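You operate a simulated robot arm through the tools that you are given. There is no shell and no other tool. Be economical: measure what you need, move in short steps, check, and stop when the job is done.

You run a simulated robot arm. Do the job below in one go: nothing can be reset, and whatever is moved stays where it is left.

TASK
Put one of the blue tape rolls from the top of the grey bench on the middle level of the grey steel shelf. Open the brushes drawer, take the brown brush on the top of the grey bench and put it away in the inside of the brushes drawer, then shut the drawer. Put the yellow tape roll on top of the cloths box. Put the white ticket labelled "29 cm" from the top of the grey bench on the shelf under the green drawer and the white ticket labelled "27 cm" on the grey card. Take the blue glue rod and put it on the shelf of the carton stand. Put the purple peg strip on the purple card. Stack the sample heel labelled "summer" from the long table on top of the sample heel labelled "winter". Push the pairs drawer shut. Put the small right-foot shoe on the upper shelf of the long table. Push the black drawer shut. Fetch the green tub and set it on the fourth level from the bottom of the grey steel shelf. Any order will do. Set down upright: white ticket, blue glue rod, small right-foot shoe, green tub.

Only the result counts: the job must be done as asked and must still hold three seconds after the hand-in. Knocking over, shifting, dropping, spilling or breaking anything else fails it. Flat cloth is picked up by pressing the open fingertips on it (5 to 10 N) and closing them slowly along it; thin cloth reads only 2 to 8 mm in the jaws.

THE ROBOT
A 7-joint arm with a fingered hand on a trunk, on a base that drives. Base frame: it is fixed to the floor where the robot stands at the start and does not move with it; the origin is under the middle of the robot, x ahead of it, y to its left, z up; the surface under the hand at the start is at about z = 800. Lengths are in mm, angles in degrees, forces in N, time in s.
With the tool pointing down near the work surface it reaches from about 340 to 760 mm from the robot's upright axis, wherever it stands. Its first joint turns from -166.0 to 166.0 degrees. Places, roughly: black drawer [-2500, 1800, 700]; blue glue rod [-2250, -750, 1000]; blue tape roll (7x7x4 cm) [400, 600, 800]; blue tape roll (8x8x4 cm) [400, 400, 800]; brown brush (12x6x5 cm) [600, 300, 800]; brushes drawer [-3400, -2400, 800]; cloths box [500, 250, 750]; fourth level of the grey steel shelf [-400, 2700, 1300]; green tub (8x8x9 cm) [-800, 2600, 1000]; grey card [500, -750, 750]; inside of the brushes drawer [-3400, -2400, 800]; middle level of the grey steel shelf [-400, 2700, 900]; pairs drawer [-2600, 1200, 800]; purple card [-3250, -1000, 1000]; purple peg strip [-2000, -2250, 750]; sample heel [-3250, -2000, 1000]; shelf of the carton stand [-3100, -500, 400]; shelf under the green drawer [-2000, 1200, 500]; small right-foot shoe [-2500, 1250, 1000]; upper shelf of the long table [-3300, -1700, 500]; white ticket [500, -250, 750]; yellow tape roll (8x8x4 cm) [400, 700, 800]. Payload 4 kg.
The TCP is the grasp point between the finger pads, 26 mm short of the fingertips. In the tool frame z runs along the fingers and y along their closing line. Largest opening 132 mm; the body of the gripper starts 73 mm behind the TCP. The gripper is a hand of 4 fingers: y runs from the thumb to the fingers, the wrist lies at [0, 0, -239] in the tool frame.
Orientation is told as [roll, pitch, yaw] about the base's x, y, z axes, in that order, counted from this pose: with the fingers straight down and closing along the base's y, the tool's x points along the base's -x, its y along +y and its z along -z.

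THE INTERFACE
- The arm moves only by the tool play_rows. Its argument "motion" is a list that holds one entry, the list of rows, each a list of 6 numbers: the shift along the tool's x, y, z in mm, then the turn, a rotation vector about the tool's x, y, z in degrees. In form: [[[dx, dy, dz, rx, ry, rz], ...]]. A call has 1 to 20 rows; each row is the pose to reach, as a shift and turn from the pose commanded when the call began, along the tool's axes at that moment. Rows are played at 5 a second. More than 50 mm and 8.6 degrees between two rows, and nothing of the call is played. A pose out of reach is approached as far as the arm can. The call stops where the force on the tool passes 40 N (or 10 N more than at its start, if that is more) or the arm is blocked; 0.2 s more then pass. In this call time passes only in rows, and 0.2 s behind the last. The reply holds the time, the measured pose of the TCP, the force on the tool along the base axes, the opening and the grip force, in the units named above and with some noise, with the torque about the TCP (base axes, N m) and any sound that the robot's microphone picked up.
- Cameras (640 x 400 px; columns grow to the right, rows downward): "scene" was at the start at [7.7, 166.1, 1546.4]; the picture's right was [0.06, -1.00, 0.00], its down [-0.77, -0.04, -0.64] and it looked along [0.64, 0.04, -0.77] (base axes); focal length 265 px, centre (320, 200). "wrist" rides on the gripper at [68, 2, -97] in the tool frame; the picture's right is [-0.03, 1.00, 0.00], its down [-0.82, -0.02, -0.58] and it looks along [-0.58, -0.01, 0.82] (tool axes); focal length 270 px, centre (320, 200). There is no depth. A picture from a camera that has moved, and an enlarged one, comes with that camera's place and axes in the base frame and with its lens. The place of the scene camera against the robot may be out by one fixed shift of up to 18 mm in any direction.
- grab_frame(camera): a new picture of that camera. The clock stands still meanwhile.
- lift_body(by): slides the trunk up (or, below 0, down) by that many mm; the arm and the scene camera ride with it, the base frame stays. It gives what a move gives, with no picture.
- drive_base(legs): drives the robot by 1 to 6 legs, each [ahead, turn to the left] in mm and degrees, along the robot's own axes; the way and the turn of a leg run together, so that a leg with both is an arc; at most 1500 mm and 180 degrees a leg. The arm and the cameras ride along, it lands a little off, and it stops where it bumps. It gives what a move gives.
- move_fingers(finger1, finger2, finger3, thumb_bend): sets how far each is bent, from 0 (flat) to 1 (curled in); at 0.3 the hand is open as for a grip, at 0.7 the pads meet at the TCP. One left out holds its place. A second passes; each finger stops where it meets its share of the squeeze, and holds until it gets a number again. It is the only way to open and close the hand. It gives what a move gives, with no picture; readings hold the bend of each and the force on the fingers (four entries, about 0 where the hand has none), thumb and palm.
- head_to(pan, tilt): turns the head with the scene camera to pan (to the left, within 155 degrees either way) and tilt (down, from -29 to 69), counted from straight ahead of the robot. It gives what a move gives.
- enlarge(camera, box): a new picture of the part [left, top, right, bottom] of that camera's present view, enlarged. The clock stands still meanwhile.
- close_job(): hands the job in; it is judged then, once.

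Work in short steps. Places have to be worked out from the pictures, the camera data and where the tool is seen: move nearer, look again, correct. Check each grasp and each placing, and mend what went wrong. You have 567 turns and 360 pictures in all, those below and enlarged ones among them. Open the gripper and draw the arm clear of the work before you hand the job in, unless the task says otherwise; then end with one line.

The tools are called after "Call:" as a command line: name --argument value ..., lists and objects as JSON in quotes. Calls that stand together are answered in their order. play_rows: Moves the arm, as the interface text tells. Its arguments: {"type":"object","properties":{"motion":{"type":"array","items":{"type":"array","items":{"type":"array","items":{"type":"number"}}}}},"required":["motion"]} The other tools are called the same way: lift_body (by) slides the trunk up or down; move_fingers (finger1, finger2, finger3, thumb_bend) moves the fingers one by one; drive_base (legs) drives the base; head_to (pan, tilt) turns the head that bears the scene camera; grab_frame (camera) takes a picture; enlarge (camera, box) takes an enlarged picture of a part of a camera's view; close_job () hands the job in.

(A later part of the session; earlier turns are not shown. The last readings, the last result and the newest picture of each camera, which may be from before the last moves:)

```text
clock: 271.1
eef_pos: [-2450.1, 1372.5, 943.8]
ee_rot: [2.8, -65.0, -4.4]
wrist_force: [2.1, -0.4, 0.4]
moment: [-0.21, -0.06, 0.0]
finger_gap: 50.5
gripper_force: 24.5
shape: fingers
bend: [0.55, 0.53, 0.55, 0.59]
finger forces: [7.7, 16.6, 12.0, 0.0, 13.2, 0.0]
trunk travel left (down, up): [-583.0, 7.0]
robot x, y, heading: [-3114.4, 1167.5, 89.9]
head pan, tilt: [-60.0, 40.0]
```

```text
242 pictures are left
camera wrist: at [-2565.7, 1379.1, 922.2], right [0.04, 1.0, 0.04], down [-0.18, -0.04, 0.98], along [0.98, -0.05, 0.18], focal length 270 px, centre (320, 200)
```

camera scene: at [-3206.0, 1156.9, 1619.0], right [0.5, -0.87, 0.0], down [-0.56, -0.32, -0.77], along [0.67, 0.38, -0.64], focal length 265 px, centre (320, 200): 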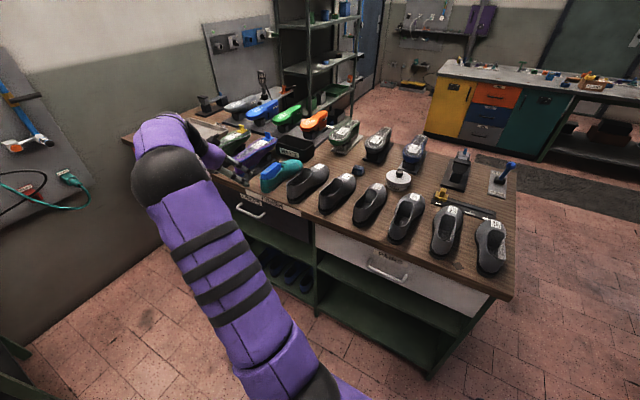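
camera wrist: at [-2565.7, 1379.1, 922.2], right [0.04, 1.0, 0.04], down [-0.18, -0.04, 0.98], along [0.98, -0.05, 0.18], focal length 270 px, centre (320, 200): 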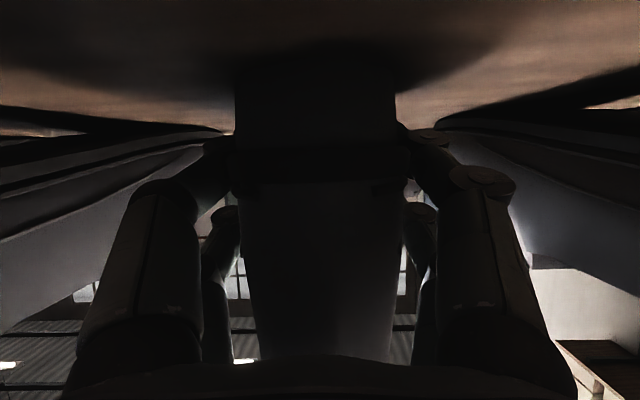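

Gripped by all four. Lift straight up.

Call:
play_rows --motion '[[[-9, 0, -4.2, 0, 0, 0], [-27, 0, -12.7, 0, 0, 0], [-63, 0, -29.6, 0, 0, 0], [-100, 0, -46.5, 0, 0, 0], [-136, 0, -63.5, 0, 0, 0]]]'

Call:
enlarge --camera "scene" --box '[240, 120, 520, 300]'

```text
clock: 272.2
eef_pos: [-2448.2, 1370.1, 1092.7]
ee_rot: [2.8, -64.9, -4.5]
wrist_force: [1.0, 0.1, -3.3]
moment: [0.01, 0.27, 0.01]
finger_gap: 50.0
gripper_force: 24.0
shape: fingers
bend: [0.54, 0.53, 0.55, 0.59]
finger forces: [8.9, 15.2, 11.7, 0.0, 12.8, 0.1]
trunk travel left (down, up): [-583.0, 7.0]
robot x, y, heading: [-3119.0, 1165.3, 89.6]
head pan, tilt: [-60.0, 40.0]
```

```text
2.22 times, centred on (380, 210) of scene
camera zoom: at [-3205.8, 1156.6, 1618.9], right [0.5, -0.87, 0.0], down [-0.56, -0.32, -0.77], along [0.67, 0.38, -0.64], focal length 588 px, centre (187, 178)
```

zoom: 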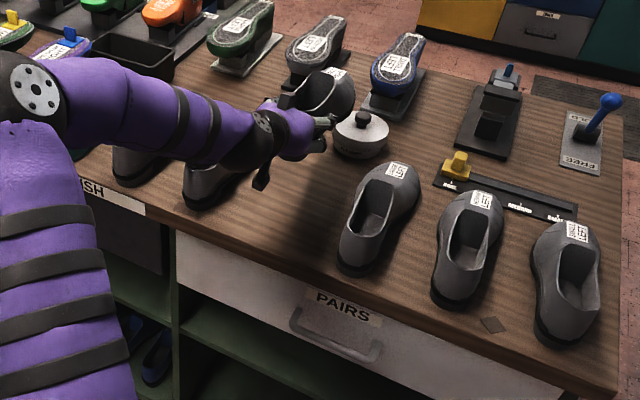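

Lifted fine (3.3 N). Retract over the table edge and then drive back south past the island.

Call:
play_rows --motion '[[[-22, 0, -10, 0, 0, 0], [-45, 0, -21, 0, 0, 0], [-28, 0, -57, 0, 0, 0], [-11, 0, -94, 0, 0, 0], [6, 0, -130, 0, 0, 0], [23, 0, -166, 0, 0, 0], [36, 0, -193, 0, 0, 0]]]'

Call:
drive_base --legs '[[-900, 0]]'

Call:
head_to --pan 150 --tilt 20

Call:
grab_frame --camera "scene"

Call:
head_to --pan -150 --tilt 20

Call:
grab_frame --camera "scene"

```text
clock: 273.9
eef_pos: [-2638.7, 1375.2, 1141.7]
ee_rot: [2.9, -65.0, -4.5]
wrist_force: [-0.6, -0.1, -4.0]
moment: [0.01, 0.3, 0.0]
finger_gap: 50.0
gripper_force: 23.8
shape: fingers
bend: [0.54, 0.53, 0.55, 0.59]
finger forces: [8.8, 14.5, 11.2, 0.1, 12.7, 0.0]
trunk travel left (down, up): [-583.0, 7.0]
robot x, y, heading: [-3115.7, 1162.9, 89.8]
head pan, tilt: [-60.0, 40.0]
```

```text
clock: 278.5
eef_pos: [-2645.2, 484.3, 1142.5]
ee_rot: [2.7, -64.9, -4.8]
wrist_force: [-0.9, -0.1, -3.8]
moment: [0.01, 0.28, -0.01]
finger_gap: 50.3
gripper_force: 23.8
shape: fingers
bend: [0.54, 0.53, 0.55, 0.59]
finger forces: [8.8, 14.5, 11.2, 0.0, 12.6, 0.0]
trunk travel left (down, up): [-583.0, 7.0]
robot x, y, heading: [-3127.1, 274.7, 89.2]
head pan, tilt: [-60.0, 40.0]
```

```text
clock: 281.6
eef_pos: [-2644.7, 484.8, 1141.3]
ee_rot: [2.9, -64.9, -4.7]
wrist_force: [0.0, 0.0, -3.2]
moment: [0.06, 0.32, 0.0]
finger_gap: 50.6
gripper_force: 23.7
shape: fingers
bend: [0.54, 0.53, 0.55, 0.59]
finger forces: [8.8, 14.5, 11.3, 0.0, 12.7, 0.0]
trunk travel left (down, up): [-583.0, 7.0]
robot x, y, heading: [-3125.6, 278.5, 89.1]
head pan, tilt: [150.0, 20.0]
```

```text
240 pictures are left
camera scene: at [-3334.2, 147.5, 1650.4], right [-0.86, 0.51, 0.0], down [0.17, 0.29, -0.94], along [-0.48, -0.81, -0.34], focal length 265 px, centre (320, 200)
```

scene: 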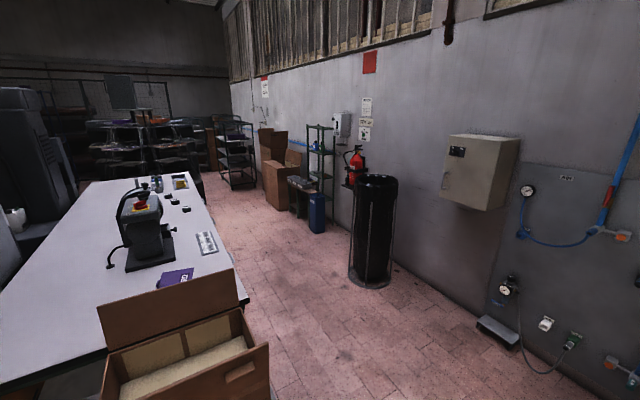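

```text
clock: 285.7
eef_pos: [-2644.6, 484.4, 1141.7]
ee_rot: [2.7, -64.8, -4.5]
wrist_force: [-0.2, 0.5, -3.8]
moment: [0.04, 0.29, -0.03]
finger_gap: 50.2
gripper_force: 24.2
shape: fingers
bend: [0.54, 0.53, 0.55, 0.59]
finger forces: [8.8, 14.6, 11.2, 0.0, 12.6, 0.0]
trunk travel left (down, up): [-583.0, 7.0]
robot x, y, heading: [-3127.3, 276.6, 89.4]
head pan, tilt: [-150.0, 20.0]
```

```text
239 pictures are left
camera scene: at [-3241.1, 146.5, 1650.4], right [-0.87, -0.49, 0.0], down [-0.17, 0.3, -0.94], along [0.46, -0.82, -0.34], focal length 265 px, centre (320, 200)
```

scene: 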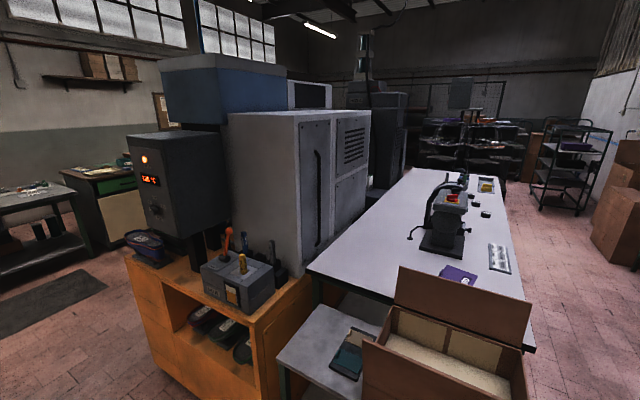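

The long white table runs along x≈-3520…-2900, y≈-700…-2700, accessible from its west side. I'll swing the arm (with shoe) to straight ahead so I can reverse safely along the aisle.

Call:
play_rows --motion '[[[8.8, 38.3, -18.8, -4.31, 0.21, -2.01], [19, 74.7, -40.6, -8.6, 0.43, -4.03], [30.3, 109, -64.9, -12.9, 0.64, -6.04], [42.8, 141, -91.8, -17.2, 0.86, -8.05], [56.5, 170.4, -121, -21.5, 1.07, -10.07], [71.1, 197, -152.2, -25.8, 1.29, -12.08], [86.5, 220.7, -185.4, -30.2, 1.5, -14.1], [102.8, 241.2, -220.2, -34.5, 1.71, -16.1], [119.8, 258.5, -256.5, -38.8, 1.93, -18.1], [137.2, 272.5, -293.9, -43.1, 2.14, -20.1], [155.2, 282.9, -332.3, -47.4, 2.36, -22.1], [173.3, 289.9, -371.3, -51.7, 2.57, -24.2], [191.7, 293.2, -410.7, -56, 2.8, -26.2], [210.4, 292.8, -450.6, -60.3, 3, -28.2]]]'

Call:
drive_base --legs '[[0, -89], [-950, 0], [0, 89.5]]'

Call:
head_to --pan -120 --tilt 30

Call:
grab_frame --camera "scene"

```text
clock: 288.7
eef_pos: [-3132.4, 796.9, 1146.3]
ee_rot: [4.5, -63.7, 60.4]
wrist_force: [-0.5, 0.5, -3.5]
moment: [-0.3, 0.12, -0.01]
finger_gap: 50.2
gripper_force: 23.3
shape: fingers
bend: [0.54, 0.53, 0.55, 0.59]
finger forces: [8.7, 14.1, 10.7, 0.1, 12.6, 0.0]
trunk travel left (down, up): [-583.0, 7.0]
robot x, y, heading: [-3126.7, 276.9, 89.3]
head pan, tilt: [-150.0, 20.0]
```

```text
clock: 302.1
eef_pos: [-4046.9, 835.5, 1145.8]
ee_rot: [4.6, -63.6, 56.8]
wrist_force: [-0.1, 0.2, -3.8]
moment: [-0.3, 0.11, 0.02]
finger_gap: 49.9
gripper_force: 20.1
shape: fingers
bend: [0.54, 0.53, 0.55, 0.59]
finger forces: [8.3, 12.5, 8.8, 0.0, 12.2, 0.1]
trunk travel left (down, up): [-583.0, 7.0]
robot x, y, heading: [-4076.4, 314.1, 85.7]
head pan, tilt: [-150.0, 20.0]
```

```text
clock: 303.0
eef_pos: [-4046.1, 836.0, 1146.0]
ee_rot: [4.6, -63.6, 56.7]
wrist_force: [-0.2, -0.1, -2.7]
moment: [-0.27, 0.13, 0.03]
finger_gap: 49.9
gripper_force: 21.2
shape: fingers
bend: [0.54, 0.53, 0.55, 0.59]
finger forces: [8.4, 12.7, 8.8, 0.0, 12.2, 0.1]
trunk travel left (down, up): [-583.0, 7.0]
robot x, y, heading: [-4073.2, 317.3, 86.1]
head pan, tilt: [-120.0, 30.0]
```

```text
238 pictures are left
camera scene: at [-4165.5, 226.9, 1634.3], right [-0.56, -0.83, 0.0], down [-0.41, 0.28, -0.87], along [0.72, -0.49, -0.5], focal length 265 px, centre (320, 200)
```

scene: 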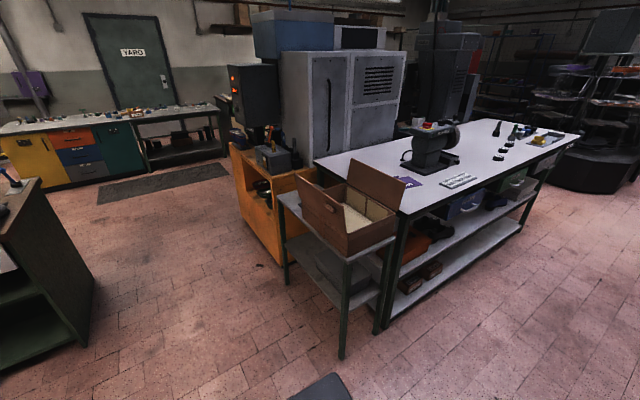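

Clear aisle and an open two-shelf long table. Reverse along it to y≈-1500 and look at the upper shelf.

Call:
drive_base --legs '[[0, 4], [-1000, 0], [-750, 0]]'

Call:
head_to --pan -90 --tilt 40

Call:
grab_frame --camera "scene"

```text
clock: 312.4
eef_pos: [-4091.0, -919.0, 1146.2]
ee_rot: [4.5, -63.5, 60.4]
wrist_force: [-0.5, 0.4, -3.3]
moment: [-0.27, 0.14, 0.0]
finger_gap: 49.9
gripper_force: 21.5
shape: fingers
bend: [0.54, 0.53, 0.55, 0.59]
finger forces: [8.4, 12.6, 9.0, 0.0, 12.3, 0.0]
trunk travel left (down, up): [-583.0, 7.0]
robot x, y, heading: [-4082.9, -1437.1, 89.5]
head pan, tilt: [-120.0, 30.0]
```

```text
clock: 313.3
eef_pos: [-4091.9, -919.5, 1145.8]
ee_rot: [4.4, -63.6, 60.4]
wrist_force: [-0.4, 0.3, -1.8]
moment: [-0.27, 0.13, 0.0]
finger_gap: 49.6
gripper_force: 21.2
shape: fingers
bend: [0.54, 0.53, 0.55, 0.59]
finger forces: [8.5, 12.6, 9.0, 0.0, 12.2, 0.1]
trunk travel left (down, up): [-583.0, 7.0]
robot x, y, heading: [-4082.4, -1438.1, 89.7]
head pan, tilt: [-90.0, 40.0]
```

```text
237 pictures are left
camera scene: at [-4161.7, -1489.2, 1619.0], right [-0.01, -1.0, 0.0], down [-0.64, 0.01, -0.77], along [0.77, -0.01, -0.64], focal length 265 px, centre (320, 200)
```

scene: 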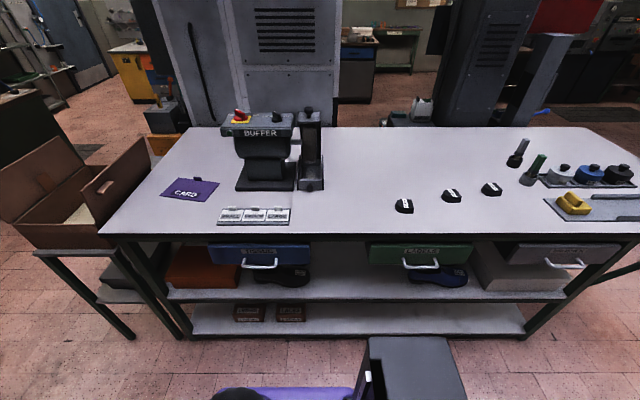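

Plan: face the table (heading 0) and drive the shoe in between the shoes on the upper shelf at y≈-1620. Check the space behind (bin near the wall) first.

Call:
head_to --pan 120 --tilt 35

Call:
grab_frame --camera "scene"

```text
clock: 316.4
eef_pos: [-4091.5, -919.1, 1146.6]
ee_rot: [4.5, -63.5, 60.5]
wrist_force: [0.0, -0.5, -2.9]
moment: [-0.26, 0.15, 0.03]
finger_gap: 50.0
gripper_force: 21.3
shape: fingers
bend: [0.54, 0.53, 0.55, 0.59]
finger forces: [8.4, 12.7, 8.9, 0.0, 12.2, 0.0]
trunk travel left (down, up): [-583.0, 7.0]
robot x, y, heading: [-4087.1, -1440.4, 89.6]
head pan, tilt: [120.0, 35.0]
```

```text
236 pictures are left
camera scene: at [-4323.3, -1531.9, 1626.5], right [-0.49, 0.87, 0.0], down [0.5, 0.28, -0.82], along [-0.71, -0.4, -0.57], focal length 265 px, centre (320, 200)
```

scene: 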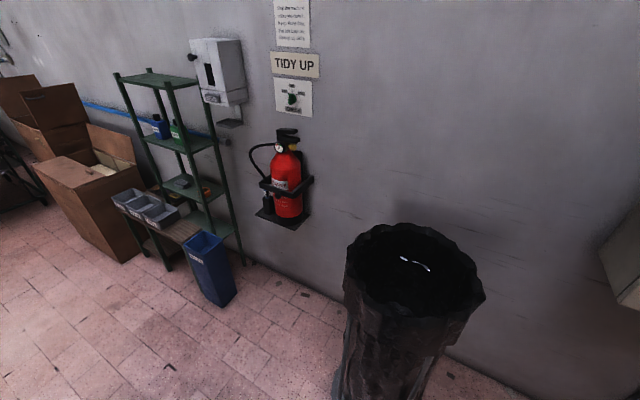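

Bin edge is at about x=-4820; there's room. Reverse diagonally and face the table.

Call:
drive_base --legs '[[0, -47], [-275, 0], [0, -42.5]]'

Call:
head_to --pan -5 --tilt 40

Call:
grab_frame --camera "scene"

Call:
grab_frame --camera "wrist"

```text
clock: 322.9
eef_pos: [-3771.6, -1618.8, 1146.7]
ee_rot: [4.4, -63.6, -29.4]
wrist_force: [-0.2, -0.6, -3.2]
moment: [0.13, 0.28, 0.02]
finger_gap: 49.8
gripper_force: 20.4
shape: fingers
bend: [0.55, 0.53, 0.55, 0.6]
finger forces: [8.4, 12.2, 8.5, 0.0, 12.0, 0.0]
trunk travel left (down, up): [-583.0, 7.0]
robot x, y, heading: [-4290.5, -1627.0, -0.5]
head pan, tilt: [120.0, 35.0]
```

```text
clock: 324.9
eef_pos: [-3771.7, -1618.4, 1145.8]
ee_rot: [4.5, -63.5, -29.3]
wrist_force: [0.1, -0.1, -3.0]
moment: [0.11, 0.28, -0.03]
finger_gap: 49.6
gripper_force: 20.7
shape: fingers
bend: [0.55, 0.53, 0.55, 0.6]
finger forces: [8.4, 12.4, 8.4, 0.0, 12.0, 0.0]
trunk travel left (down, up): [-583.0, 7.0]
robot x, y, heading: [-4289.3, -1630.6, -0.4]
head pan, tilt: [-5.0, 40.0]
```

```text
235 pictures are left
camera scene: at [-4273.7, -1472.5, 1618.9], right [-0.09, -1.0, 0.0], down [-0.64, 0.06, -0.77], along [0.76, -0.07, -0.64], focal length 265 px, centre (320, 200)
```

scene: 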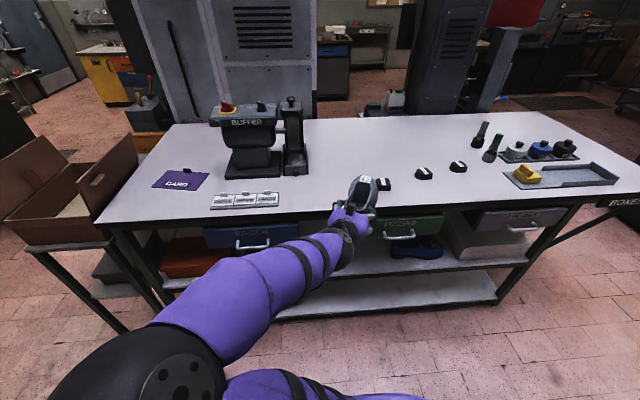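

```text
234 pictures are left
camera wrist: at [-3875.5, -1566.4, 1127.3], right [0.44, 0.9, 0.06], down [-0.16, 0.02, 0.99], along [0.88, -0.44, 0.15], focal length 270 px, centre (320, 200)
```

wrist: 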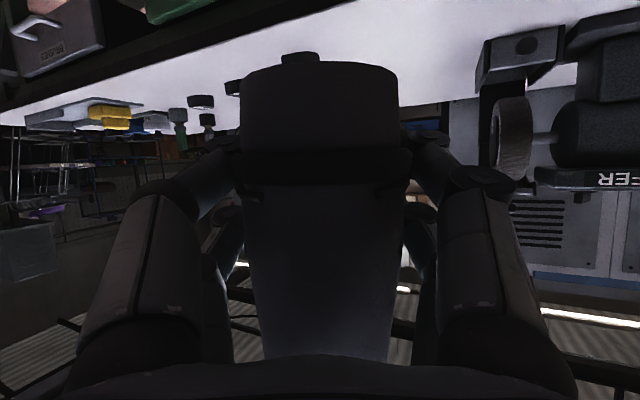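

Yaw the tool +26° about vertical so the shoe points straight at the table.

Call:
play_rows --motion '[[[0, 0, 0, -5.9, 0.4, -2.9], [0, 0, 0, -11.9, 0.8, -5.9], [0, 0, 0, -17.8, 1.2, -8.8], [0, 0, 0, -23.7, 1.6, -11.7]]]'

Call:
grab_frame --camera "wrist"

Call:
enlarge --camera "scene" --box '[200, 120, 520, 320]'

```text
clock: 325.9
eef_pos: [-3769.6, -1620.1, 1147.2]
ee_rot: [5.0, -62.9, -3.1]
wrist_force: [-0.4, -0.2, -2.2]
moment: [-0.06, 0.3, 0.03]
finger_gap: 50.0
gripper_force: 21.1
shape: fingers
bend: [0.54, 0.53, 0.55, 0.6]
finger forces: [8.4, 12.4, 8.6, 0.1, 12.2, 0.0]
trunk travel left (down, up): [-583.0, 7.0]
robot x, y, heading: [-4294.6, -1627.9, -0.3]
head pan, tilt: [-5.0, 40.0]
```

```text
233 pictures are left
camera wrist: at [-3886.1, -1619.0, 1130.2], right [-0.01, 1.0, 0.06], down [-0.14, -0.06, 0.99], along [0.99, 0.0, 0.14], focal length 270 px, centre (320, 200)
```

wrist: 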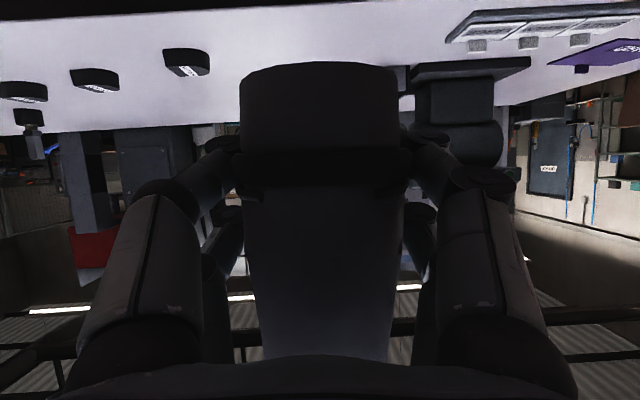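

```text
2.00 times, centred on (360, 220) of scene
camera zoom: at [-4273.8, -1473.0, 1619.0], right [-0.09, -1.0, 0.0], down [-0.64, 0.06, -0.77], along [0.76, -0.07, -0.64], focal length 529 px, centre (240, 160)
```

zoom: 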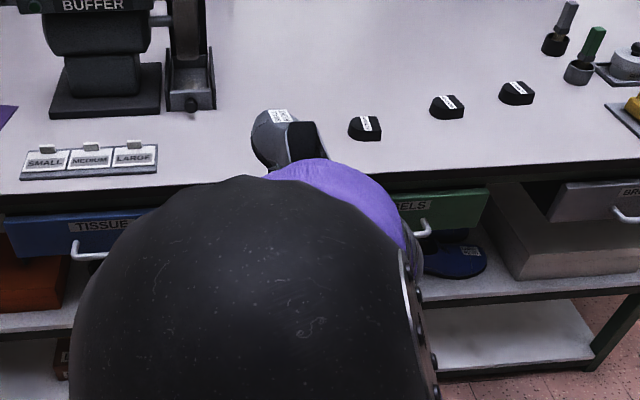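

Small pitch/roll correction back to the grasp attitude, back the base 60 mm for clearance, then lower the trunk 400.

Call:
play_rows --motion '[[[0, 0, 0, 0, -2, -1.3]]]'

Call:
drive_base --legs '[[-60, 0]]'

Call:
lift_body --by -400

Call:
grab_frame --camera "scene"

Call:
grab_frame --camera "wrist"

```text
clock: 326.3
eef_pos: [-3763.4, -1617.5, 1150.4]
ee_rot: [2.3, -64.9, -0.4]
wrist_force: [0.8, 1.0, -3.7]
moment: [-0.03, 0.31, -0.02]
finger_gap: 49.7
gripper_force: 21.2
shape: fingers
bend: [0.54, 0.53, 0.55, 0.6]
finger forces: [8.5, 12.5, 8.6, 0.0, 12.2, 0.0]
out of reach, approached as far as the arm can: row 1
trunk travel left (down, up): [-583.0, 7.0]
robot x, y, heading: [-4289.3, -1627.6, -0.4]
head pan, tilt: [-5.0, 40.0]
```

```text
clock: 327.3
eef_pos: [-3825.3, -1618.1, 1150.1]
ee_rot: [2.4, -65.1, -0.3]
wrist_force: [0.0, -0.3, -2.0]
moment: [-0.02, 0.28, 0.02]
finger_gap: 49.9
gripper_force: 20.9
shape: fingers
bend: [0.54, 0.53, 0.55, 0.6]
finger forces: [8.4, 12.6, 8.6, 0.0, 12.2, 0.0]
trunk travel left (down, up): [-583.0, 7.0]
robot x, y, heading: [-4352.8, -1626.4, -0.2]
head pan, tilt: [-5.0, 40.0]
```

```text
clock: 331.1
eef_pos: [-3825.0, -1617.4, 748.8]
ee_rot: [2.4, -64.9, -0.4]
wrist_force: [0.1, -0.2, -3.2]
moment: [0.0, 0.29, 0.01]
finger_gap: 49.9
gripper_force: 21.1
shape: fingers
bend: [0.54, 0.53, 0.55, 0.6]
finger forces: [8.6, 12.6, 8.5, 0.0, 12.3, 0.1]
trunk travel left (down, up): [-183.0, 407.0]
robot x, y, heading: [-4348.6, -1623.9, -0.3]
head pan, tilt: [-5.0, 40.0]
```

```text
231 pictures are left
camera scene: at [-4335.5, -1472.1, 1219.0], right [-0.09, -1.0, 0.0], down [-0.64, 0.06, -0.77], along [0.76, -0.07, -0.64], focal length 265 px, centre (320, 200)
```

scene: 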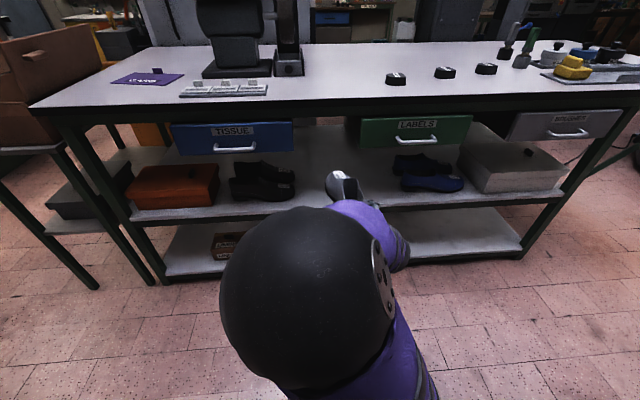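

```text
230 pictures are left
camera wrist: at [-3941.0, -1619.1, 728.5], right [-0.02, 1.0, 0.04], down [-0.18, -0.04, 0.98], along [0.98, 0.01, 0.18], focal length 270 px, centre (320, 200)
```

wrist: 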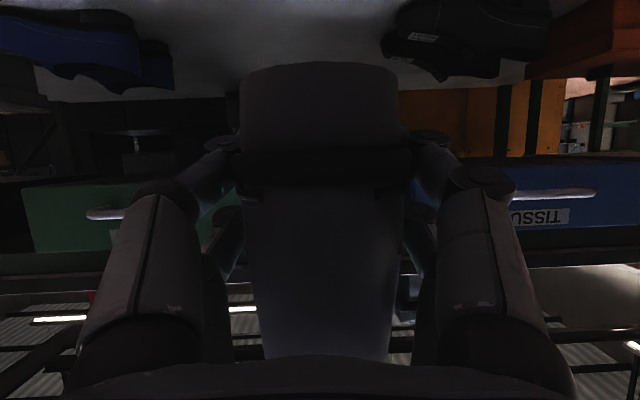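

The free gap on the upper shelf is straight ahead, between the two shoe pairs. Lower another 145 mm.

Call:
lift_body --by -145

Call:
grab_frame --camera "scene"

Call:
grab_frame --camera "wrist"

```text
clock: 332.8
eef_pos: [-3824.5, -1619.5, 605.3]
ee_rot: [2.3, -64.9, -0.4]
wrist_force: [0.0, -0.1, -2.9]
moment: [-0.01, 0.3, 0.03]
finger_gap: 49.8
gripper_force: 20.8
shape: fingers
bend: [0.54, 0.53, 0.55, 0.6]
finger forces: [8.5, 12.5, 8.6, 0.1, 12.2, 0.0]
trunk travel left (down, up): [-38.0, 552.0]
robot x, y, heading: [-4351.5, -1628.2, -0.3]
head pan, tilt: [-5.0, 40.0]
```

```text
229 pictures are left
camera scene: at [-4335.6, -1472.2, 1074.0], right [-0.09, -1.0, 0.0], down [-0.64, 0.06, -0.77], along [0.76, -0.07, -0.64], focal length 265 px, centre (320, 200)
```

scene: 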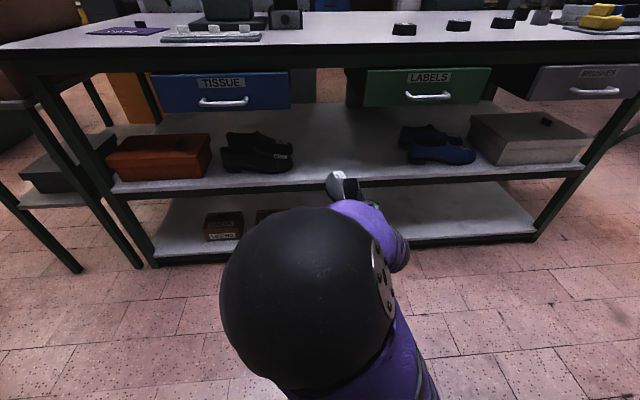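

```text
228 pictures are left
camera wrist: at [-3941.1, -1619.1, 583.5], right [-0.02, 1.0, 0.04], down [-0.18, -0.04, 0.98], along [0.98, 0.01, 0.18], focal length 270 px, centre (320, 200)
```

wrist: 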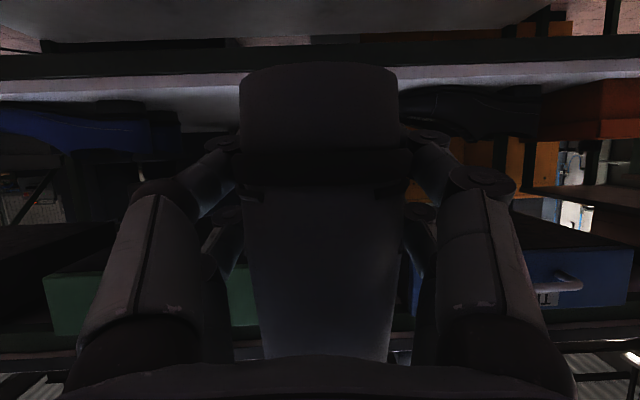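

Shelf height ≈490. Drive forward 150 and re-measure.

Call:
drive_base --legs '[[150, 0]]'

Call:
grab_frame --camera "wrist"

Call:
grab_frame --camera "scene"

```text
clock: 334.2
eef_pos: [-3671.2, -1619.4, 605.0]
ee_rot: [2.3, -64.9, -0.4]
wrist_force: [-0.9, -0.1, -4.0]
moment: [-0.01, 0.28, 0.01]
finger_gap: 49.8
gripper_force: 20.6
shape: fingers
bend: [0.54, 0.53, 0.55, 0.6]
finger forces: [8.4, 12.4, 8.6, 0.1, 12.2, 0.1]
trunk travel left (down, up): [-38.0, 552.0]
robot x, y, heading: [-4197.5, -1628.8, -0.9]
head pan, tilt: [-5.0, 40.0]
```

```text
227 pictures are left
camera wrist: at [-3786.7, -1620.8, 583.4], right [-0.02, 1.0, 0.04], down [-0.18, -0.04, 0.98], along [0.98, 0.01, 0.18], focal length 270 px, centre (320, 200)
```

wrist: 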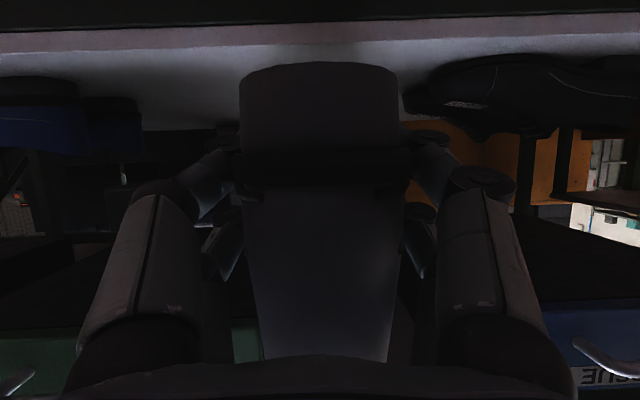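

```text
226 pictures are left
camera scene: at [-4180.9, -1473.2, 1073.9], right [-0.09, -1.0, 0.0], down [-0.64, 0.06, -0.77], along [0.76, -0.07, -0.64], focal length 265 px, centre (320, 200)
```

scene: 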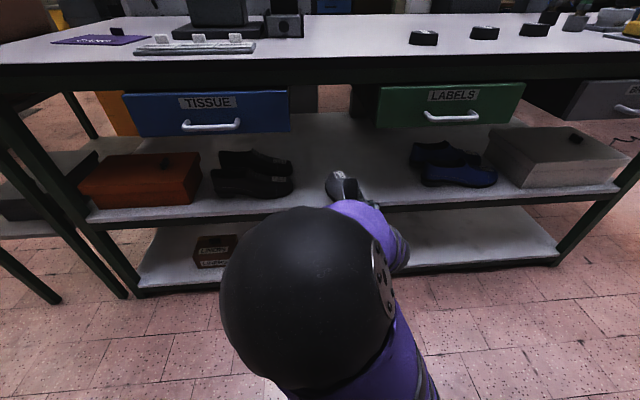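

Shelf front x≈-3556, top z≈503. Drive in 218 mm.

Call:
drive_base --legs '[[218, 0]]'

Call:
grab_frame --camera "wrist"

Call:
grab_frame --camera "scene"

```text
clock: 335.9
eef_pos: [-3456.3, -1620.7, 604.8]
ee_rot: [2.4, -64.9, -0.6]
wrist_force: [0.2, 0.0, -2.9]
moment: [-0.05, 0.32, -0.01]
finger_gap: 50.1
gripper_force: 20.6
shape: fingers
bend: [0.54, 0.53, 0.55, 0.6]
finger forces: [8.5, 12.5, 8.7, 0.1, 12.2, 0.0]
trunk travel left (down, up): [-38.0, 552.0]
robot x, y, heading: [-3982.4, -1628.1, -0.5]
head pan, tilt: [-5.0, 40.0]
```

```text
225 pictures are left
camera wrist: at [-3571.6, -1621.8, 583.4], right [-0.02, 1.0, 0.04], down [-0.18, -0.04, 0.98], along [0.98, 0.01, 0.18], focal length 270 px, centre (320, 200)
```

wrist: 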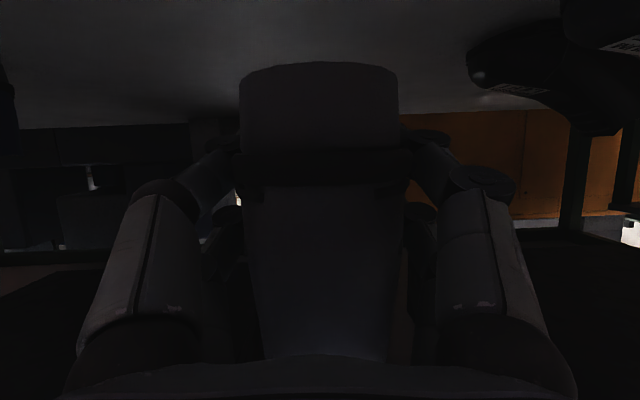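

```text
224 pictures are left
camera scene: at [-3965.9, -1474.6, 1073.9], right [-0.09, -1.0, 0.0], down [-0.64, 0.06, -0.77], along [0.76, -0.07, -0.64], focal length 265 px, centre (320, 200)
```

scene: 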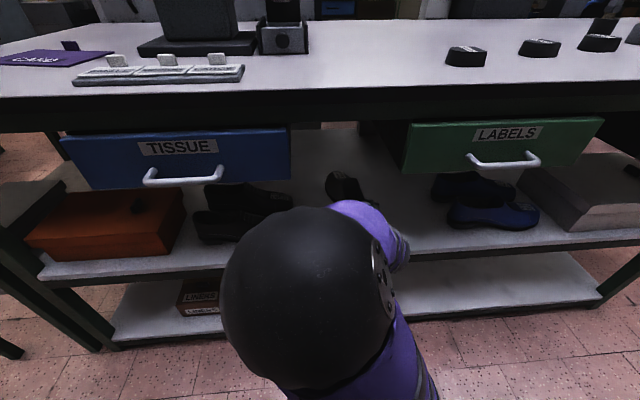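

Lower 50 mm, then feel for contact.

Call:
play_rows --motion '[[[15, 0, 7, 0, 0, 0], [30, 0, 14, 0, 0, 0], [45, 0, 21, 0, 0, 0]]]'

Call:
play_rows --motion '[[[1.8, 0, 0.8, 0, 0, 0], [3.6, 0, 1.7, 0, 0, 0]]]'

Call:
play_rows --motion '[[[1.8, 0, 0.8, 0, 0, 0], [3.6, 0, 1.7, 0, 0, 0]]]'

```text
clock: 336.7
eef_pos: [-3439.3, -1617.2, 558.3]
ee_rot: [2.4, -64.9, -0.4]
wrist_force: [-0.1, 0.0, -2.6]
moment: [-0.04, 0.3, 0.02]
finger_gap: 49.5
gripper_force: 21.1
shape: fingers
bend: [0.54, 0.53, 0.55, 0.6]
finger forces: [8.5, 12.5, 8.6, 0.1, 12.2, 0.1]
out of reach, approached as far as the arm can: row 1, 2, 3
trunk travel left (down, up): [-38.0, 552.0]
robot x, y, heading: [-3984.5, -1628.8, -0.4]
head pan, tilt: [-5.0, 40.0]
```

```text
clock: 337.3
eef_pos: [-3438.9, -1618.5, 556.4]
ee_rot: [2.4, -64.8, -0.5]
wrist_force: [0.2, -0.6, -4.0]
moment: [0.01, 0.27, -0.01]
finger_gap: 49.7
gripper_force: 20.5
shape: fingers
bend: [0.54, 0.53, 0.55, 0.6]
finger forces: [8.5, 12.5, 8.5, 0.1, 12.2, 0.1]
trunk travel left (down, up): [-38.0, 552.0]
robot x, y, heading: [-3979.3, -1629.5, -0.2]
head pan, tilt: [-5.0, 40.0]
```

```text
clock: 337.9
eef_pos: [-3437.4, -1619.0, 552.2]
ee_rot: [2.3, -64.8, -0.2]
wrist_force: [-0.2, -0.4, -2.6]
moment: [0.01, 0.29, 0.0]
finger_gap: 49.9
gripper_force: 21.1
shape: fingers
bend: [0.54, 0.53, 0.55, 0.6]
finger forces: [8.4, 12.5, 8.5, 0.1, 12.2, 0.0]
trunk travel left (down, up): [-38.0, 552.0]
robot x, y, heading: [-3984.3, -1629.4, -0.4]
head pan, tilt: [-5.0, 40.0]
```

Continue with small trunk steps.

Call:
lift_body --by -5

Call:
lift_body --by -3

Call:
lift_body --by -3

```text
clock: 338.4
eef_pos: [-3438.5, -1619.3, 547.2]
ee_rot: [2.4, -64.8, -0.5]
wrist_force: [-0.8, -0.2, -2.6]
moment: [-0.03, 0.32, -0.03]
finger_gap: 49.9
gripper_force: 20.8
shape: fingers
bend: [0.54, 0.53, 0.55, 0.6]
finger forces: [8.5, 12.4, 8.5, 0.0, 12.2, 0.0]
trunk travel left (down, up): [-33.0, 557.0]
robot x, y, heading: [-3982.9, -1629.4, -0.3]
head pan, tilt: [-5.0, 40.0]
```

```text
clock: 338.9
eef_pos: [-3438.0, -1620.0, 544.3]
ee_rot: [2.4, -64.9, -0.4]
wrist_force: [0.2, 0.0, -3.0]
moment: [-0.03, 0.29, 0.03]
finger_gap: 49.9
gripper_force: 20.7
shape: fingers
bend: [0.54, 0.53, 0.55, 0.6]
finger forces: [8.4, 12.6, 8.6, 0.0, 12.1, 0.0]
trunk travel left (down, up): [-30.0, 560.0]
robot x, y, heading: [-3984.2, -1629.5, -0.5]
head pan, tilt: [-5.0, 40.0]
```

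```text
clock: 339.4
eef_pos: [-3438.1, -1619.7, 541.8]
ee_rot: [2.4, -64.7, -0.4]
wrist_force: [0.5, 0.0, -2.9]
moment: [-0.02, 0.28, 0.01]
finger_gap: 49.7
gripper_force: 20.6
shape: fingers
bend: [0.54, 0.53, 0.55, 0.6]
finger forces: [8.5, 12.6, 8.5, 0.0, 12.1, 0.0]
trunk travel left (down, up): [-27.0, 563.0]
robot x, y, heading: [-3981.2, -1629.3, -0.2]
head pan, tilt: [-5.0, 40.0]
```

Call:
lift_body --by -3

Call:
lift_body --by -3

Call:
grab_frame --camera "wrist"

```text
clock: 340.0
eef_pos: [-3438.4, -1619.7, 538.2]
ee_rot: [2.3, -64.8, -0.4]
wrist_force: [-0.1, -0.9, -3.7]
moment: [-0.02, 0.3, -0.02]
finger_gap: 49.9
gripper_force: 20.9
shape: fingers
bend: [0.54, 0.53, 0.55, 0.6]
finger forces: [8.5, 12.5, 8.6, 0.0, 12.2, 0.1]
trunk travel left (down, up): [-24.0, 566.0]
robot x, y, heading: [-3980.8, -1627.3, -0.1]
head pan, tilt: [-5.0, 40.0]
```

```text
clock: 340.5
eef_pos: [-3438.8, -1619.1, 535.9]
ee_rot: [2.4, -64.8, -0.4]
wrist_force: [0.2, -0.1, -3.4]
moment: [0.01, 0.29, 0.02]
finger_gap: 49.7
gripper_force: 20.8
shape: fingers
bend: [0.54, 0.53, 0.55, 0.6]
finger forces: [8.5, 12.5, 8.6, 0.1, 12.2, 0.0]
trunk travel left (down, up): [-21.0, 569.0]
robot x, y, heading: [-3983.2, -1631.2, -0.1]
head pan, tilt: [-5.0, 40.0]
```

```text
223 pictures are left
camera wrist: at [-3554.2, -1620.5, 514.0], right [-0.02, 1.0, 0.04], down [-0.17, -0.04, 0.98], along [0.98, 0.01, 0.18], focal length 270 px, centre (320, 200)
```

wrist: 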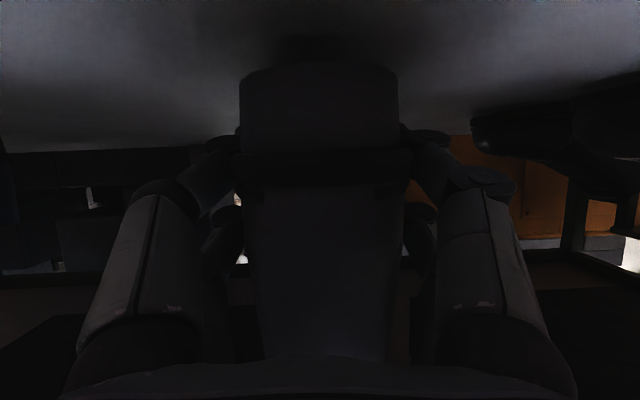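

Back 15 mm so the camera stays outside the edge, and continue down.

Call:
drive_base --legs '[[-18, 0]]'

Call:
lift_body --by -3

Call:
lift_body --by -3

```text
clock: 341.3
eef_pos: [-3457.7, -1618.0, 534.4]
ee_rot: [2.3, -64.8, -0.4]
wrist_force: [0.1, 0.3, -3.0]
moment: [-0.03, 0.28, 0.02]
finger_gap: 49.6
gripper_force: 21.0
shape: fingers
bend: [0.54, 0.53, 0.55, 0.6]
finger forces: [8.5, 12.5, 8.6, 0.0, 12.3, 0.0]
trunk travel left (down, up): [-21.0, 569.0]
robot x, y, heading: [-4000.9, -1629.2, -0.3]
head pan, tilt: [-5.0, 40.0]
```

```text
clock: 341.8
eef_pos: [-3456.6, -1619.3, 531.0]
ee_rot: [2.3, -64.7, -0.4]
wrist_force: [-1.0, 1.4, -3.6]
moment: [-0.07, 0.29, 0.02]
finger_gap: 49.7
gripper_force: 21.2
shape: fingers
bend: [0.54, 0.53, 0.55, 0.6]
finger forces: [8.5, 12.5, 8.6, 0.0, 12.3, 0.0]
trunk travel left (down, up): [-18.0, 572.0]
robot x, y, heading: [-4003.1, -1627.1, -0.5]
head pan, tilt: [-5.0, 40.0]
```

```text
clock: 342.3
eef_pos: [-3456.1, -1619.4, 530.2]
ee_rot: [2.3, -64.8, -0.5]
wrist_force: [0.2, 0.3, -3.7]
moment: [0.01, 0.31, -0.01]
finger_gap: 49.8
gripper_force: 20.6
shape: fingers
bend: [0.54, 0.53, 0.55, 0.6]
finger forces: [8.5, 12.5, 8.6, 0.1, 12.2, 0.1]
trunk travel left (down, up): [-15.0, 575.0]
robot x, y, heading: [-3998.9, -1629.9, -0.3]
head pan, tilt: [-5.0, 40.0]
```

Call:
lift_body --by -4

Call:
lift_body --by -4

Call:
grab_frame --camera "wrist"

```text
clock: 342.8
eef_pos: [-3456.3, -1619.3, 526.2]
ee_rot: [2.3, -65.0, -0.5]
wrist_force: [-0.9, 0.0, 0.9]
moment: [-0.16, -0.29, -0.01]
finger_gap: 49.8
gripper_force: 21.1
shape: fingers
bend: [0.54, 0.53, 0.55, 0.6]
finger forces: [8.0, 13.1, 8.7, 0.0, 12.2, 0.0]
trunk travel left (down, up): [-11.0, 579.0]
robot x, y, heading: [-4001.2, -1625.4, -0.5]
head pan, tilt: [-5.0, 40.0]
```

```text
clock: 343.4
eef_pos: [-3456.0, -1619.6, 523.0]
ee_rot: [2.5, -65.2, -0.6]
wrist_force: [-3.8, 0.7, 12.0]
moment: [-0.37, -0.59, -0.09]
finger_gap: 49.8
gripper_force: 22.7
shape: fingers
bend: [0.55, 0.53, 0.56, 0.6]
finger forces: [7.2, 16.8, 9.0, 0.1, 12.5, 0.1]
trunk travel left (down, up): [-7.0, 583.0]
robot x, y, heading: [-4002.3, -1628.3, -0.3]
head pan, tilt: [-5.0, 40.0]
```

```text
222 pictures are left
camera wrist: at [-3572.0, -1620.3, 501.4], right [-0.02, 1.0, 0.04], down [-0.18, -0.04, 0.98], along [0.98, 0.01, 0.18], focal length 270 px, centre (320, 200)
```

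wrist: 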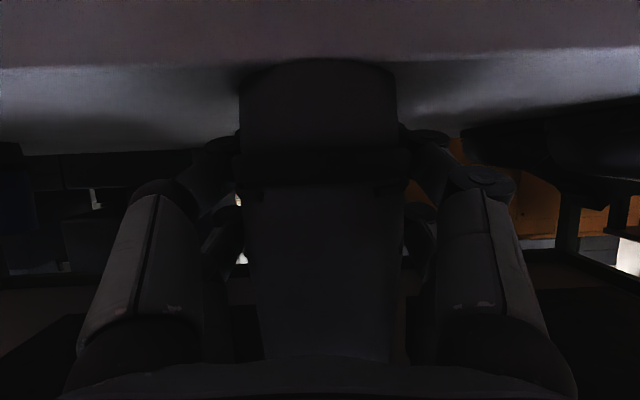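

Toe contact felt; picture suggests the shelf edge is at x≈-3505, so the heel is right at the edge. Lift 8 mm, advance 45 mm, and settle again.

Call:
lift_body --by 10

Call:
drive_base --legs '[[48, 0]]'

Call:
grab_frame --camera "wrist"

Call:
lift_body --by -9

```text
clock: 343.9
eef_pos: [-3456.7, -1619.4, 529.8]
ee_rot: [2.3, -64.6, -0.4]
wrist_force: [-0.8, 0.5, -3.2]
moment: [-0.04, 0.31, 0.02]
finger_gap: 49.8
gripper_force: 21.3
shape: fingers
bend: [0.54, 0.53, 0.56, 0.6]
finger forces: [8.8, 13.0, 9.3, 0.1, 12.2, 0.1]
trunk travel left (down, up): [-17.0, 573.0]
robot x, y, heading: [-3996.2, -1626.8, -0.5]
head pan, tilt: [-5.0, 40.0]
```

```text
clock: 344.9
eef_pos: [-3409.4, -1619.8, 531.1]
ee_rot: [2.3, -64.8, -0.4]
wrist_force: [-1.0, 0.5, -3.0]
moment: [-0.02, 0.3, 0.01]
finger_gap: 49.6
gripper_force: 22.2
shape: fingers
bend: [0.54, 0.53, 0.56, 0.6]
finger forces: [8.8, 13.0, 9.2, 0.0, 12.3, 0.0]
trunk travel left (down, up): [-17.0, 573.0]
robot x, y, heading: [-3952.9, -1630.2, -0.5]
head pan, tilt: [-5.0, 40.0]
```

```text
221 pictures are left
camera wrist: at [-3524.6, -1620.5, 509.9], right [-0.02, 1.0, 0.04], down [-0.17, -0.04, 0.98], along [0.98, 0.01, 0.17], focal length 270 px, centre (320, 200)
```

wrist: 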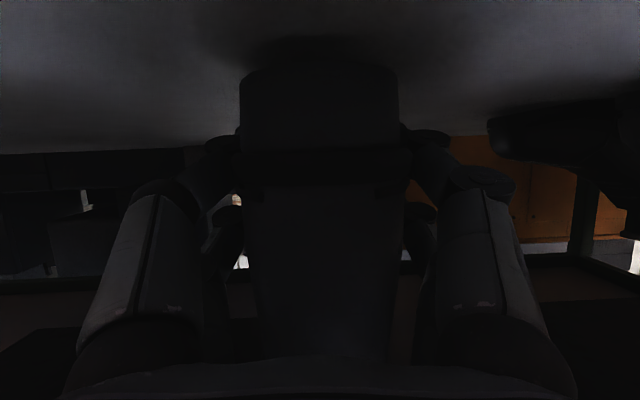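

```text
clock: 345.4
eef_pos: [-3409.9, -1619.4, 523.8]
ee_rot: [2.4, -65.0, -0.5]
wrist_force: [-1.4, 1.0, 7.0]
moment: [-0.3, -0.6, 0.01]
finger_gap: 49.9
gripper_force: 22.1
shape: fingers
bend: [0.55, 0.53, 0.56, 0.6]
finger forces: [7.7, 15.9, 9.2, 0.0, 12.6, 0.1]
trunk travel left (down, up): [-8.0, 582.0]
robot x, y, heading: [-3950.1, -1629.1, -0.5]
head pan, tilt: [-5.0, 40.0]
```

Contact with heel well inside. Release and back out.

Call:
move_fingers --finger1 0.4 --finger2 0.4 --finger3 0.4 --thumb_bend 0.4

Call:
grab_frame --camera "wrist"

```text
clock: 346.4
eef_pos: [-3409.8, -1618.7, 522.3]
ee_rot: [2.5, -64.9, -0.4]
wrist_force: [-0.9, 0.0, 0.1]
moment: [-0.03, -0.03, 0.0]
finger_gap: 99.4
gripper_force: 0.4
shape: fingers
bend: [0.4, 0.4, 0.4, 0.4]
finger forces: [0.0, 0.7, 0.0, 0.1, 0.0, 0.1]
trunk travel left (down, up): [-8.0, 582.0]
robot x, y, heading: [-3952.5, -1629.3, -0.4]
head pan, tilt: [-5.0, 40.0]
```

```text
220 pictures are left
camera wrist: at [-3524.7, -1620.5, 501.0], right [-0.02, 1.0, 0.04], down [-0.17, -0.04, 0.98], along [0.98, 0.01, 0.17], focal length 270 px, centre (320, 200)
```

wrist: 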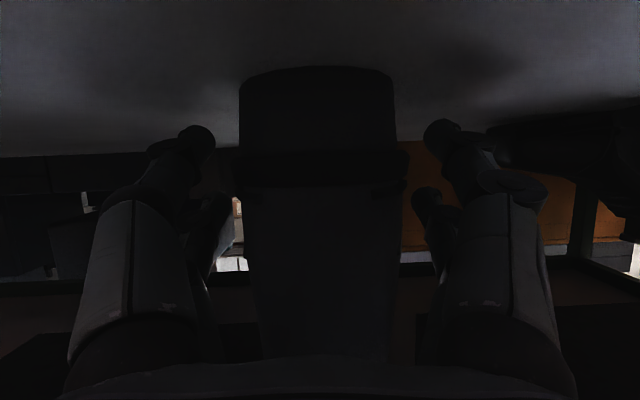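

Reverse straight out.

Call:
drive_base --legs '[[-300, 0]]'

Call:
grab_frame --camera "wrist"

Call:
grab_frame --camera "scene"

```text
clock: 348.5
eef_pos: [-3705.0, -1616.9, 522.5]
ee_rot: [2.3, -64.8, -0.4]
wrist_force: [1.9, -0.1, -0.1]
moment: [-0.03, 0.0, -0.01]
finger_gap: 99.2
gripper_force: 0.0
shape: fingers
bend: [0.4, 0.4, 0.4, 0.4]
finger forces: [0.1, 0.0, 0.0, 0.1, 0.0, 0.0]
trunk travel left (down, up): [-8.0, 582.0]
robot x, y, heading: [-4249.2, -1626.4, -0.3]
head pan, tilt: [-5.0, 40.0]
```

```text
219 pictures are left
camera wrist: at [-3821.3, -1618.4, 501.0], right [-0.02, 1.0, 0.04], down [-0.17, -0.04, 0.98], along [0.98, 0.01, 0.17], focal length 270 px, centre (320, 200)
```

wrist: 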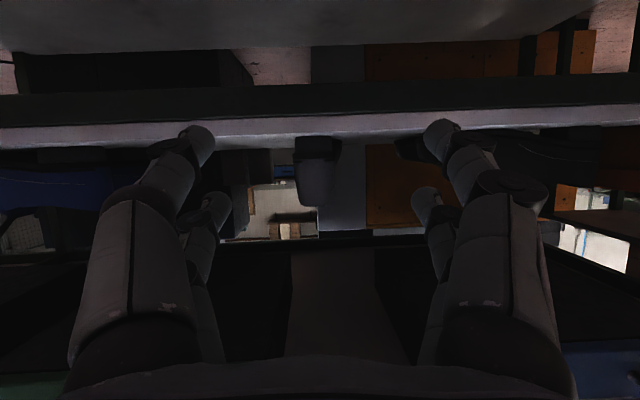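

```text
218 pictures are left
camera scene: at [-4233.2, -1473.2, 1043.9], right [-0.09, -1.0, 0.0], down [-0.64, 0.06, -0.77], along [0.76, -0.07, -0.64], focal length 265 px, centre (320, 200)
```

scene: 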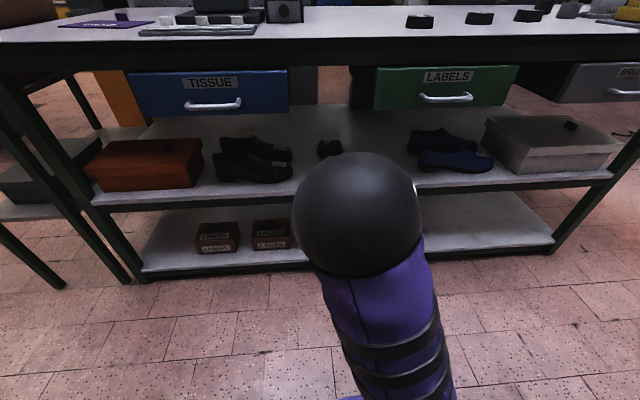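

The shoe stands on the upper shelf. Now raise the trunk, straighten the tool, and look at the heels on the table.

Call:
lift_body --by 400

Call:
play_rows --motion '[[[-18, 0, -8, 0, 8, 0], [-36, 0, -17, 0, 16, 0], [-54, 0, -25, 0, 24, 0], [-72, 0, -34, 0, 32, 0], [-90, 0, -42, 0, 40, 0], [-108, 0, -51, 0, 48, 0], [-126, 0, -59, 0, 56, 0], [-140, 0, -66, 0, 64.8, 0]]]'

Call:
lift_body --by 170

Call:
head_to --pan -25 --tilt 40

Call:
enlarge --camera "scene" --box '[160, 60, 480, 260]'

Call:
grab_frame --camera "wrist"

```text
clock: 352.3
eef_pos: [-3705.3, -1615.9, 922.2]
ee_rot: [2.4, -64.8, -0.3]
wrist_force: [0.0, -0.7, 0.6]
moment: [0.01, 0.02, -0.04]
finger_gap: 99.3
gripper_force: 0.0
shape: fingers
bend: [0.4, 0.4, 0.4, 0.4]
finger forces: [0.1, 0.0, 0.0, 0.0, 0.1, 0.0]
trunk travel left (down, up): [-408.0, 182.0]
robot x, y, heading: [-4247.0, -1626.4, -0.3]
head pan, tilt: [-5.0, 40.0]
```

```text
refused: row 8 steps farther than a row can; nothing moved
```

```text
clock: 354.2
eef_pos: [-3704.7, -1616.7, 1091.0]
ee_rot: [2.3, -64.7, -0.3]
wrist_force: [-0.6, 0.0, 0.3]
moment: [0.03, -0.02, -0.02]
finger_gap: 99.3
gripper_force: 0.1
shape: fingers
bend: [0.4, 0.4, 0.4, 0.4]
finger forces: [0.0, 0.0, 0.0, 0.0, 0.0, 0.0]
trunk travel left (down, up): [-578.0, 12.0]
robot x, y, heading: [-4249.7, -1625.2, -0.2]
head pan, tilt: [-5.0, 40.0]
```

```text
clock: 355.0
eef_pos: [-3705.2, -1616.9, 1092.9]
ee_rot: [2.4, -64.9, -0.3]
wrist_force: [0.3, -0.1, -0.3]
moment: [-0.03, 0.02, -0.04]
finger_gap: 99.2
gripper_force: 0.1
shape: fingers
bend: [0.4, 0.4, 0.4, 0.4]
finger forces: [0.0, 0.0, 0.1, 0.0, 0.0, 0.1]
trunk travel left (down, up): [-578.0, 12.0]
robot x, y, heading: [-4250.5, -1624.1, -0.7]
head pan, tilt: [-25.0, 40.0]
```

```text
2.00 times, centred on (320, 160) of scene
camera zoom: at [-4240.8, -1501.6, 1613.9], right [-0.43, -0.9, 0.0], down [-0.58, 0.27, -0.77], along [0.69, -0.33, -0.64], focal length 529 px, centre (320, 280)
```

zoom: 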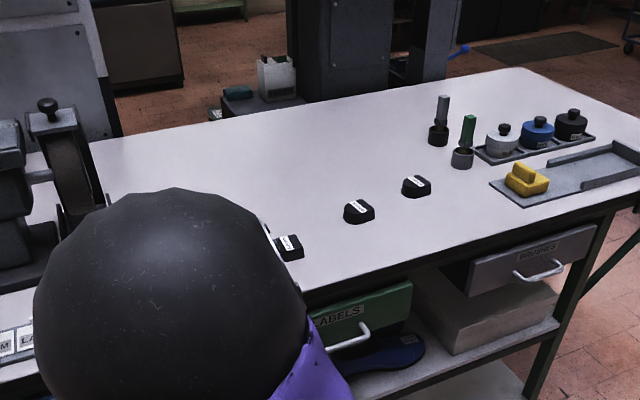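

```text
216 pictures are left
camera wrist: at [-3821.2, -1618.4, 1071.0], right [-0.02, 1.0, 0.04], down [-0.17, -0.04, 0.98], along [0.98, 0.01, 0.17], focal length 270 px, centre (320, 200)
```

wrist: 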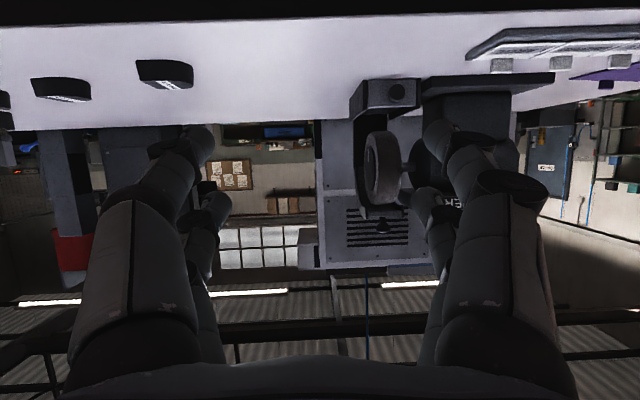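

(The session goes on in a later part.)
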